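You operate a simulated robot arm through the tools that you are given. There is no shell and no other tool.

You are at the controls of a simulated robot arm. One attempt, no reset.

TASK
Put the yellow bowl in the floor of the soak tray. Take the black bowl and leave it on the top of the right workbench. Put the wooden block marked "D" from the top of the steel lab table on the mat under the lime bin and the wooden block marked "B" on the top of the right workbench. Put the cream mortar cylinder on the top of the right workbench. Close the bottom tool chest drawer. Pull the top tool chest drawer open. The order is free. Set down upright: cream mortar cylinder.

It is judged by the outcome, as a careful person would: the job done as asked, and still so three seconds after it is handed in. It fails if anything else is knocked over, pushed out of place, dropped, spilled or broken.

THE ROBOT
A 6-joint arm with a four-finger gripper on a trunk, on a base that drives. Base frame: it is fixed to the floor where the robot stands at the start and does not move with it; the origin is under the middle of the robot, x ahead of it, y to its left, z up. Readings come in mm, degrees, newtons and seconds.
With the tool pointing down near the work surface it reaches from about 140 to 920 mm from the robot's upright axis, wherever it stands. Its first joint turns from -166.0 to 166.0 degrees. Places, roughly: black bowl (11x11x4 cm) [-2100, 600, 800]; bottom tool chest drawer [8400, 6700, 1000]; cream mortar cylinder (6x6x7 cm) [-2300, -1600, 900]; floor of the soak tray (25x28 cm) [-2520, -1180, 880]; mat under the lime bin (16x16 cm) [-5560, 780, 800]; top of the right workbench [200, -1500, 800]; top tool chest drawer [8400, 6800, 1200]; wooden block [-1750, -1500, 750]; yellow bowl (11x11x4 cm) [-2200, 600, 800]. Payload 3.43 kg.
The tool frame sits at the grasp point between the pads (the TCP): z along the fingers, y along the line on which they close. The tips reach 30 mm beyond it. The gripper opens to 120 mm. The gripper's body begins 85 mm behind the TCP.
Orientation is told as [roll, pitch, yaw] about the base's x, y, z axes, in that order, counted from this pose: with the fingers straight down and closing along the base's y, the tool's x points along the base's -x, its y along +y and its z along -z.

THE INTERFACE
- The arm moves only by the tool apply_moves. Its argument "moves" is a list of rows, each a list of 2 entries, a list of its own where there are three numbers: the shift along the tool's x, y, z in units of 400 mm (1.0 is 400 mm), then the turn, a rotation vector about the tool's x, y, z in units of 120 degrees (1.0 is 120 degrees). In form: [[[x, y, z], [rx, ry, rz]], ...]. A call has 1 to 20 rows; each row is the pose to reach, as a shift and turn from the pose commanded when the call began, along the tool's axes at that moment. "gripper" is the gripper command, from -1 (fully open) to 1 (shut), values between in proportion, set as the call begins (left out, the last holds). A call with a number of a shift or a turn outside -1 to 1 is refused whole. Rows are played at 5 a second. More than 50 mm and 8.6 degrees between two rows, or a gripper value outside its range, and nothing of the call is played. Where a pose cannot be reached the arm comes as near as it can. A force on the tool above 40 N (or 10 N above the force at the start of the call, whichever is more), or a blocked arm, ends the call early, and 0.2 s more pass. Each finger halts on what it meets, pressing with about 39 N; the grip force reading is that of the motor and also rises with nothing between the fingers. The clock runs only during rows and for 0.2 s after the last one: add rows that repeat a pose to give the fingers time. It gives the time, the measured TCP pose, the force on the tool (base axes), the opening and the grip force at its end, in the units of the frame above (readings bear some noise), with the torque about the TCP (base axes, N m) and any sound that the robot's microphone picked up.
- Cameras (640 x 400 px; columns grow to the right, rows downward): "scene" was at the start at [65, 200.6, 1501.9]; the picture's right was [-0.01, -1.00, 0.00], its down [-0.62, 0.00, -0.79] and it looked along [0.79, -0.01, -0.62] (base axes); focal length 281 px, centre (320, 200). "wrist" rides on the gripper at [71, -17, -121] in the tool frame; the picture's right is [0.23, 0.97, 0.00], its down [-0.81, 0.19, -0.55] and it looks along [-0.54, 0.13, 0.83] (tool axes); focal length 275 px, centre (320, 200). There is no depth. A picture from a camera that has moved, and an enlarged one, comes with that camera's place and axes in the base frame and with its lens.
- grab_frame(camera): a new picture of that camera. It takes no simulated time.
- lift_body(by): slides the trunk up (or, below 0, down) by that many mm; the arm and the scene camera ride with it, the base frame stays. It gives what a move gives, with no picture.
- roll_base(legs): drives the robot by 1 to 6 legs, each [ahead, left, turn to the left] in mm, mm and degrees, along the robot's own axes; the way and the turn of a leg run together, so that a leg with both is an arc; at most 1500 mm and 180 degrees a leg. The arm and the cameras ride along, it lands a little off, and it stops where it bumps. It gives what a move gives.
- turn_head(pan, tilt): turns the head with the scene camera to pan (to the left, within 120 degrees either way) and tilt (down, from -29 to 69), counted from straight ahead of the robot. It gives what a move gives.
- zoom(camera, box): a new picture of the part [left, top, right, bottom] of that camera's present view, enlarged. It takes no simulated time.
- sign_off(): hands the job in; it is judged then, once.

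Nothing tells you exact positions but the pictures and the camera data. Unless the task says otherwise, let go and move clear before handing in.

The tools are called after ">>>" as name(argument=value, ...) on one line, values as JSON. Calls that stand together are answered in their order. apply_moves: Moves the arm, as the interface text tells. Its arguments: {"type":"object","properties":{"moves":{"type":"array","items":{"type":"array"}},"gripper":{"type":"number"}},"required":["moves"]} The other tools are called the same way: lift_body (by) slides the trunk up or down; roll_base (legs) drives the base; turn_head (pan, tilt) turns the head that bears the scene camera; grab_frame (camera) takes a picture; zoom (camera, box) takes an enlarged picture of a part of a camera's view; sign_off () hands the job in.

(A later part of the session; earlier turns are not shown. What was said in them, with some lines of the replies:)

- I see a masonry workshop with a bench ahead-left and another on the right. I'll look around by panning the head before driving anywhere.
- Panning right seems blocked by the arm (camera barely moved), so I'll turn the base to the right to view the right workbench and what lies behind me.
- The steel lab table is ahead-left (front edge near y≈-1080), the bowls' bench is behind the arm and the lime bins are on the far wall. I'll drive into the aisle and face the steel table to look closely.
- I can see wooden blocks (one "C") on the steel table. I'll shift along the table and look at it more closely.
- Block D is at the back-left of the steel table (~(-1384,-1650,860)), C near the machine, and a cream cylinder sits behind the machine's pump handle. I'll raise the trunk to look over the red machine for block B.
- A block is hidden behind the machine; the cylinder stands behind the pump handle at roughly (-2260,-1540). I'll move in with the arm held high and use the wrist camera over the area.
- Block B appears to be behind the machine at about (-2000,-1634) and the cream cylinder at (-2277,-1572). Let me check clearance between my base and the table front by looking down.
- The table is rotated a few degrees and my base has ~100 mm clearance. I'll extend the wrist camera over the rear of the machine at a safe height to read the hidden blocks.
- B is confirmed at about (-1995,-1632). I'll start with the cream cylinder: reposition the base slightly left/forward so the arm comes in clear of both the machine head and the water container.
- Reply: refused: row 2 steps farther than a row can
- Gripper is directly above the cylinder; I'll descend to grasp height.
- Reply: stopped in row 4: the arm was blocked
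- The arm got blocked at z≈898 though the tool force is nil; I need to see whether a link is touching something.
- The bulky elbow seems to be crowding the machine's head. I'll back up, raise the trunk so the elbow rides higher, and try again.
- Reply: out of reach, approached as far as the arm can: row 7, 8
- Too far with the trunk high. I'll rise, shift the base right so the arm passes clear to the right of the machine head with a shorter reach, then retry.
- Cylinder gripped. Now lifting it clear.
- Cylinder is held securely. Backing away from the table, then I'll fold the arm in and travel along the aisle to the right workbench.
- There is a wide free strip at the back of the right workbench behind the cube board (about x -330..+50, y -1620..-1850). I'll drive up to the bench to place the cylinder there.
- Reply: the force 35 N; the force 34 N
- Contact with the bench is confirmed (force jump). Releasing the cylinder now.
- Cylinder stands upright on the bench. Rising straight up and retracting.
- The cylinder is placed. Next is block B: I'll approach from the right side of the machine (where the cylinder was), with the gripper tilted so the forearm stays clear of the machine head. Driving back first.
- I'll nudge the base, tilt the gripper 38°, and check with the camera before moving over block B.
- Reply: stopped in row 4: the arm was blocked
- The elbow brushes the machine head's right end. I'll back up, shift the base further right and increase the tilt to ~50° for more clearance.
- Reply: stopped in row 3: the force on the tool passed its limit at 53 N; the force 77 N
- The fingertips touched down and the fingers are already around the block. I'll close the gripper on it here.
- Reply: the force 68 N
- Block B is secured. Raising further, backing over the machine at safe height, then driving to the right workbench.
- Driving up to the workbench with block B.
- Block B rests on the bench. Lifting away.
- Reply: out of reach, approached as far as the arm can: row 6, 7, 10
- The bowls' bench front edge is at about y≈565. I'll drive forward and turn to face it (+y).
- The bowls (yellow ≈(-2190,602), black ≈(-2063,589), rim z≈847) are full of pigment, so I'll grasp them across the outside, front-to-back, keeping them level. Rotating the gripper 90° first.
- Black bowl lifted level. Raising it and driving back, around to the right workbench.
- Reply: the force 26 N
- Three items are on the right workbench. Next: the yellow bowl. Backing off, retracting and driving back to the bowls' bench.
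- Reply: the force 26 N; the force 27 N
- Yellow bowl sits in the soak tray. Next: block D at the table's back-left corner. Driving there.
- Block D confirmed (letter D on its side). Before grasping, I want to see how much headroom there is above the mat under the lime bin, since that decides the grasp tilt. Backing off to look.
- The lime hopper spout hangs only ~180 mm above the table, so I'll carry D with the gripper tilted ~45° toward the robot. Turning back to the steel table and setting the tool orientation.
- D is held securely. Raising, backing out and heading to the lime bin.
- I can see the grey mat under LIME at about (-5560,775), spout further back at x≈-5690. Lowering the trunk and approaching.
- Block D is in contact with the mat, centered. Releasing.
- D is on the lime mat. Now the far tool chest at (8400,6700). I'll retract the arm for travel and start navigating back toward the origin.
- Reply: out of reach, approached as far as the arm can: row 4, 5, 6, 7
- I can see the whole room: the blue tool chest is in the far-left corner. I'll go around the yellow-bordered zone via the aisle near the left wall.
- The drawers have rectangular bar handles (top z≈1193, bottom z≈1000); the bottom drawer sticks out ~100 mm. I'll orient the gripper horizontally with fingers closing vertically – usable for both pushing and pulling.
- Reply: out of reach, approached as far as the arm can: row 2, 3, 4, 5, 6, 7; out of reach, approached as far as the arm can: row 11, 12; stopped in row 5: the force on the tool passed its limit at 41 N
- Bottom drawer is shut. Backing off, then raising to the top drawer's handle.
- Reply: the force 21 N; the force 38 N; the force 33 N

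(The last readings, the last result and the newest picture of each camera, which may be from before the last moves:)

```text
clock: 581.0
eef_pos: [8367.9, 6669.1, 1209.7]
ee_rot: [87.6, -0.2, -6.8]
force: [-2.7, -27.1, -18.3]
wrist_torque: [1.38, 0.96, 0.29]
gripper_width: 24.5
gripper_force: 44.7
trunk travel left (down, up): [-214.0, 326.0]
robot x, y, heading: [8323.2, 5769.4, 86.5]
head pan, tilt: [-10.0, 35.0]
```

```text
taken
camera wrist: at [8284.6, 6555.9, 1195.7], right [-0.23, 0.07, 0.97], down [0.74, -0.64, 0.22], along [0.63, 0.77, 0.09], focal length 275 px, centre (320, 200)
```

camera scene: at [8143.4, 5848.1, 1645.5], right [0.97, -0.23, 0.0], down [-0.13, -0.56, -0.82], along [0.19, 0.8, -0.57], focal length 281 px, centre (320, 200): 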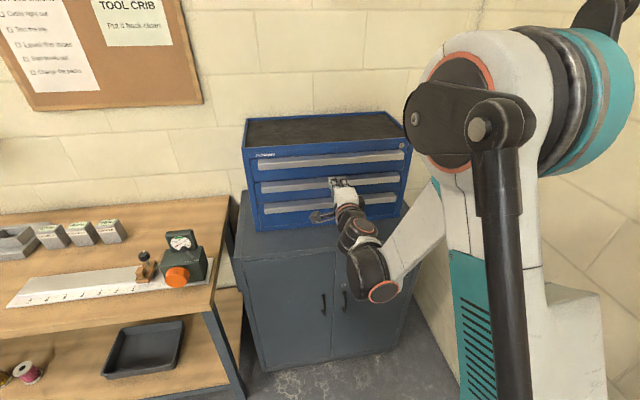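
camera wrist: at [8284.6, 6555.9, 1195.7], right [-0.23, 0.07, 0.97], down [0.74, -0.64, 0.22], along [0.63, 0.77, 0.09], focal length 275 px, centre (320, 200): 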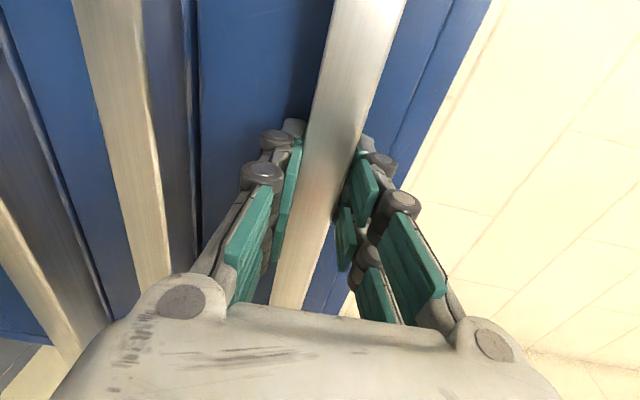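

Handle gripped. Pulling the top drawer open along its normal.

>>> apply_moves(moves=[[[-0.0031, -0.0027, -0.0623], [0, 0, 0]], [[-0.0062, -0.0054, -0.1247], [0, 0, 0]], [[-0.0093, -0.0081, -0.187], [0, 0, 0]], [[-0.0124, -0.0108, -0.2493], [0, 0, 0]], [[-0.0155, -0.0136, -0.3117], [0, 0, 0]], [[-0.0185, -0.0163, -0.374], [0, 0, 0]], [[-0.0185, -0.0163, -0.374], [0, 0, 0]]])

>>> grab_frame(camera="wrist")

>>> grab_frame(camera="scene")

```text
clock: 582.5
eef_pos: [8357.7, 6517.9, 1207.9]
ee_rot: [87.8, -0.2, -6.7]
force: [-9.6, -0.4, 31.9]
wrist_torque: [1.7, 0.75, 0.27]
gripper_width: 24.2
gripper_force: 45.2
trunk travel left (down, up): [-214.0, 326.0]
robot x, y, heading: [8322.4, 5767.9, 86.7]
head pan, tilt: [-10.0, 35.0]
```

```text
taken
camera wrist: at [8273.4, 6404.8, 1195.2], right [-0.23, 0.06, 0.97], down [0.74, -0.64, 0.22], along [0.63, 0.77, 0.1], focal length 275 px, centre (320, 200)
```

wrist: 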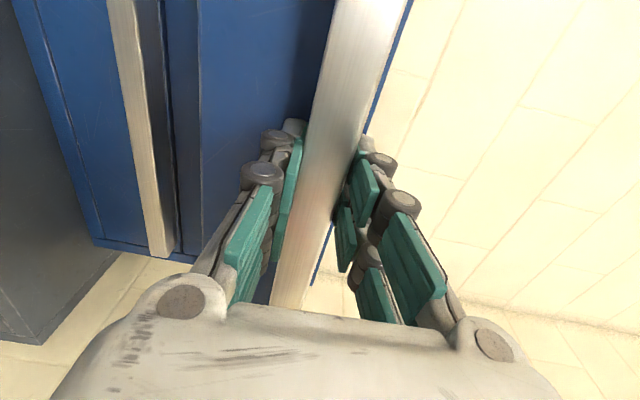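

```text
taken
camera scene: at [8141.9, 5844.4, 1645.8], right [0.97, -0.23, 0.0], down [-0.13, -0.56, -0.82], along [0.19, 0.8, -0.57], focal length 281 px, centre (320, 200)
```

scene: 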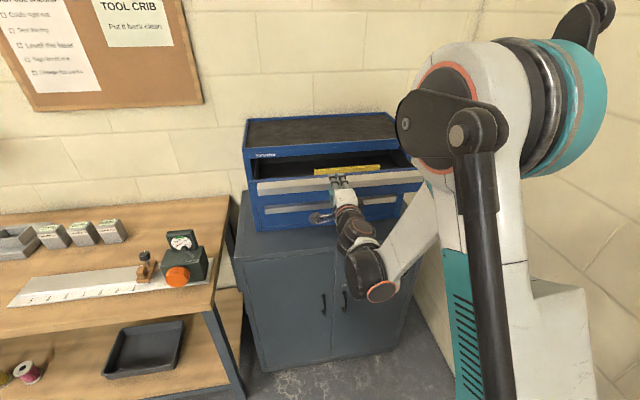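

>>> apply_moves(moves=[[[0, 0.006, 0], [0, 0, 0]], [[0, 0.012, 0], [0, 0, 0]], [[0, 0.012, 0], [0, 0, 0]]])

>>> apply_moves(moves=[[[-0.0025, -0.001, -0.05], [0, 0, 0]], [[-0.005, -0.002, -0.1], [0, 0, 0]], [[-0.0074, -0.003, -0.15], [0, 0, 0]], [[-0.0074, -0.003, -0.15], [0, 0, 0]]])

>>> zoom(camera="scene", box=[230, 100, 430, 240])

```text
clock: 583.5
eef_pos: [8357.9, 6523.6, 1207.5]
ee_rot: [87.5, -0.1, -6.8]
force: [-5.5, -0.5, -37.6]
wrist_torque: [0.83, 0.4, 0.19]
gripper_width: 24.5
gripper_force: 44.9
trunk travel left (down, up): [-214.0, 326.0]
robot x, y, heading: [8325.1, 5768.9, 86.3]
head pan, tilt: [-10.0, 35.0]
stopped in row 3: the force on the tool passed its limit at 45 N (the readings are from after the stop); the commanded pose is now the measured one
```

```text
clock: 584.0
eef_pos: [8356.0, 6504.4, 1208.4]
ee_rot: [87.4, 0.0, -6.9]
force: [-3.3, 0.4, -32.8]
wrist_torque: [0.86, 0.48, -0.43]
gripper_width: 24.5
gripper_force: 45.6
trunk travel left (down, up): [-214.0, 326.0]
robot x, y, heading: [8326.0, 5767.6, 86.6]
head pan, tilt: [-10.0, 35.0]
stopped in row 2: the force on the tool passed its limit at 50 N (the readings are from after the stop); the commanded pose is now the measured one
```

```text
2.86 times, centred on (330, 170) of scene
camera zoom: at [8142.9, 5851.4, 1645.3], right [0.97, -0.23, 0.0], down [-0.13, -0.56, -0.82], along [0.19, 0.8, -0.58], focal length 803 px, centre (291, 286)
```

zoom: 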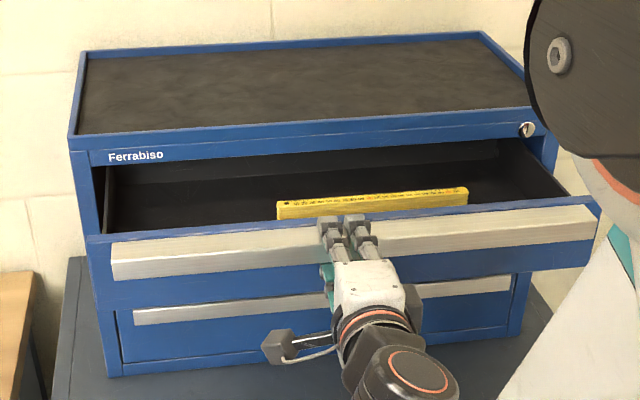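

>>> apply_moves(moves=[[[0, -0.003, 0], [0, 0, 0]], [[0, -0.0055, 0], [0, 0, 0]], [[0, -0.0055, 0], [0, 0, 0]]])

```text
clock: 584.8
eef_pos: [8356.4, 6503.7, 1208.4]
ee_rot: [87.5, -0.1, -6.8]
force: [-2.3, 1.2, -4.9]
wrist_torque: [1.15, 0.62, -0.5]
gripper_width: 24.3
gripper_force: 45.1
trunk travel left (down, up): [-214.0, 326.0]
robot x, y, heading: [8325.2, 5767.2, 86.5]
head pan, tilt: [-10.0, 35.0]
```

>>> apply_moves(moves=[[[-0.0012, -0.0011, -0.025], [0, 0, 0]], [[-0.0025, -0.0022, -0.05], [0, 0, 0]], [[-0.0037, -0.0033, -0.075], [0, 0, 0]], [[-0.005, -0.0044, -0.1], [0, 0, 0]], [[-0.005, -0.0044, -0.1], [0, 0, 0]]])

>>> zoom(camera="scene", box=[230, 100, 430, 240])

```text
clock: 586.0
eef_pos: [8352.8, 6461.1, 1207.2]
ee_rot: [87.5, -0.1, -6.8]
force: [-5.5, -1.0, -5.8]
wrist_torque: [1.15, 0.51, 0.3]
gripper_width: 24.5
gripper_force: 45.3
trunk travel left (down, up): [-214.0, 326.0]
robot x, y, heading: [8325.4, 5770.2, 86.2]
head pan, tilt: [-10.0, 35.0]
```

```text
2.86 times, centred on (330, 170) of scene
camera zoom: at [8142.5, 5848.0, 1645.5], right [0.97, -0.23, 0.0], down [-0.13, -0.56, -0.82], along [0.19, 0.8, -0.57], focal length 803 px, centre (291, 286)
```

zoom: 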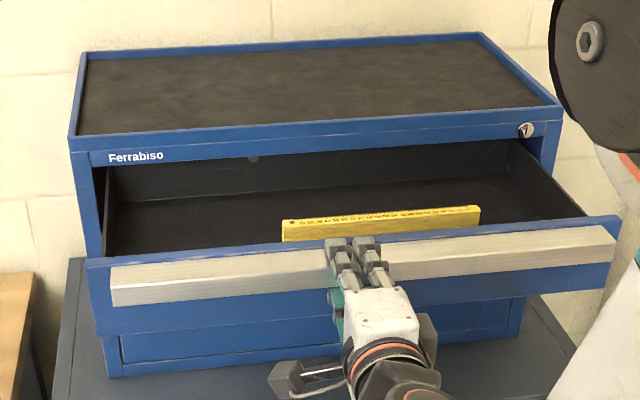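

>>> apply_moves(moves=[[[-0.0006, -0.0006, -0.0125], [0, 0, 0]], [[-0.0012, -0.0011, -0.025], [0, 0, 0]], [[-0.0019, -0.0017, -0.0375], [0, 0, 0]], [[-0.0025, -0.0022, -0.05], [0, 0, 0]], [[-0.003, -0.0028, -0.0625], [0, 0, 0]], [[-0.003, -0.0028, -0.0625], [0, 0, 0]]])

>>> zoom(camera="scene", box=[230, 100, 430, 240])

```text
clock: 586.7
eef_pos: [8352.0, 6452.2, 1208.2]
ee_rot: [87.6, -0.1, -6.7]
force: [-0.4, 13.3, 0.3]
wrist_torque: [1.1, 0.13, -0.68]
gripper_width: 24.2
gripper_force: 44.9
trunk travel left (down, up): [-214.0, 326.0]
robot x, y, heading: [8324.4, 5770.5, 86.4]
head pan, tilt: [-10.0, 35.0]
stopped in row 3: the force on the tool passed its limit at 48 N (the readings are from after the stop); the commanded pose is now the measured one
```

```text
2.86 times, centred on (330, 170) of scene
camera zoom: at [8143.1, 5850.1, 1645.4], right [0.97, -0.23, 0.0], down [-0.13, -0.56, -0.82], along [0.19, 0.8, -0.57], focal length 803 px, centre (291, 286)
```

zoom: 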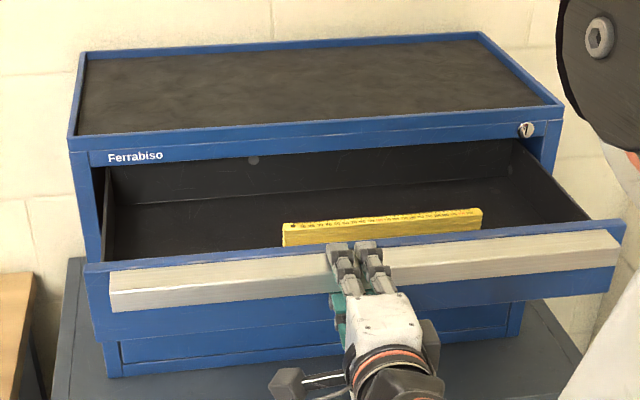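

Top drawer is fully open (hit its stop). Releasing the handle and backing away.

>>> apply_moves(moves=[[[0, 0, 0.003], [0, 0, 0]], [[0, 0, 0.003], [0, 0, 0]], [[0, 0, 0.003], [0, 0, 0]]], gripper=0.1)

>>> grab_frame(camera="wrist")

```text
clock: 587.5
eef_pos: [8352.6, 6452.0, 1208.8]
ee_rot: [87.7, -0.1, -6.8]
force: [0.5, 0.6, 0.0]
wrist_torque: [0.0, -0.02, 0.03]
gripper_width: 54.1
gripper_force: 0.1
trunk travel left (down, up): [-214.0, 326.0]
robot x, y, heading: [8325.8, 5769.3, 86.4]
head pan, tilt: [-10.0, 35.0]
```

```text
taken
camera wrist: at [8269.0, 6339.7, 1196.6], right [-0.22, 0.07, 0.97], down [0.74, -0.64, 0.22], along [0.63, 0.77, 0.09], focal length 275 px, centre (320, 200)
```

wrist: 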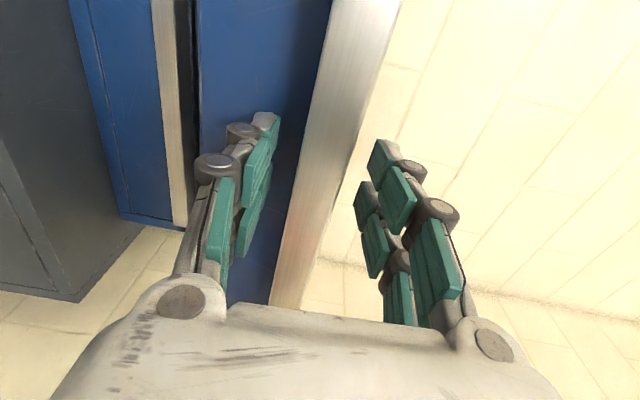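

Released. Backing the base straight away and checking the drawers.

>>> roll_base(legs=[[-350, 0, 0]])

>>> turn_head(pan=0, tilt=25)

>>> grab_frame(camera="scene")

>>> zoom(camera="scene", box=[260, 140, 460, 280])

```text
clock: 589.8
eef_pos: [8331.5, 6093.5, 1208.5]
ee_rot: [87.6, -0.1, -6.9]
force: [0.0, 0.3, -0.2]
wrist_torque: [-0.02, 0.0, 0.0]
gripper_width: 54.1
gripper_force: 0.1
trunk travel left (down, up): [-214.0, 326.0]
robot x, y, heading: [8305.3, 5410.4, 86.7]
head pan, tilt: [-10.0, 35.0]
```

```text
clock: 590.5
eef_pos: [8331.4, 6094.1, 1208.8]
ee_rot: [87.6, -0.1, -6.9]
force: [-0.6, 0.4, 0.1]
wrist_torque: [0.01, -0.03, 0.0]
gripper_width: 53.8
gripper_force: 0.0
trunk travel left (down, up): [-214.0, 326.0]
robot x, y, heading: [8300.4, 5409.7, 86.3]
head pan, tilt: [0.0, 25.0]
```

```text
taken
camera scene: at [8106.4, 5497.1, 1661.3], right [1.0, -0.06, 0.0], down [-0.03, -0.42, -0.91], along [0.06, 0.9, -0.42], focal length 281 px, centre (320, 200)
```

scene: 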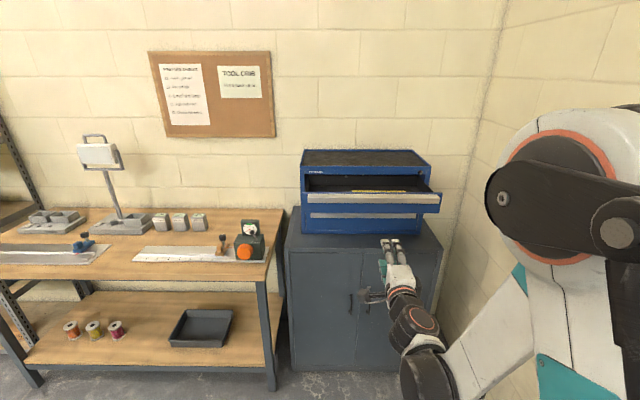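

```text
2.86 times, centred on (360, 210) of scene
camera zoom: at [8106.4, 5497.1, 1661.3], right [1.0, -0.06, 0.0], down [-0.03, -0.42, -0.91], along [0.06, 0.9, -0.42], focal length 803 px, centre (206, 171)
```

zoom: 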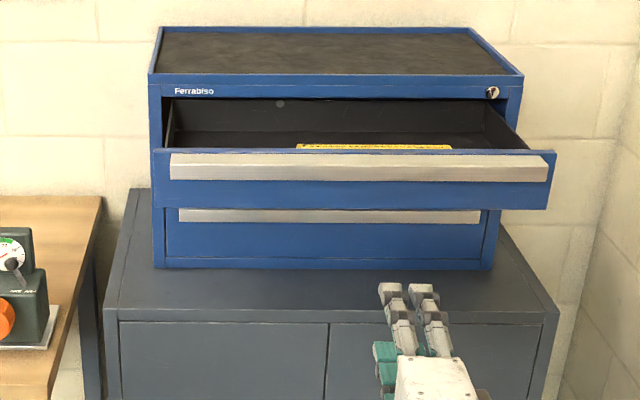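

All tasks are done: the bottom drawer is flush, the top drawer is open, D is on the lime mat, the yellow bowl is in the soak tray. The black bowl, block B and the upright cylinder are on the right workbench. The arm is clear of everything, so I'm handing in.

>>> sign_off()

```text
The job is handed in.
```

I did every part of the task, and the job is handed in. The result of the judging hasn't come back.

| Item | Where it is now |
|---|---|
| Cream mortar cylinder | Standing upright at the back of the right workbench |
| Block "B" | On the right workbench, beside the black bowl |
| Black bowl | On the right workbench, still level and full of pigment |
| Yellow bowl | On the floor of the soak tray, level and full |
| Block "D" | On the mat under the lime bin |
| Bottom tool chest drawer | Pushed shut until it stopped |
| Top tool chest drawer | Pulled open to its stop, about 217 mm |

- **Arm contact with the machine:** while I was reaching for the cylinder and then block "B", the arm was blocked twice, probably by its elbow touching the red compression machine on the steel lab table. I backed off both times and repositioned. Later pictures showed the machine in the same place.
- **Block "A" not rechecked:** I worked close above block "A" when lifting "B". I only got a distant view of "A" afterwards.
- **Final look:** I checked each item right after placing it. I didn't drive back from the tool chest for a last check before handing in.
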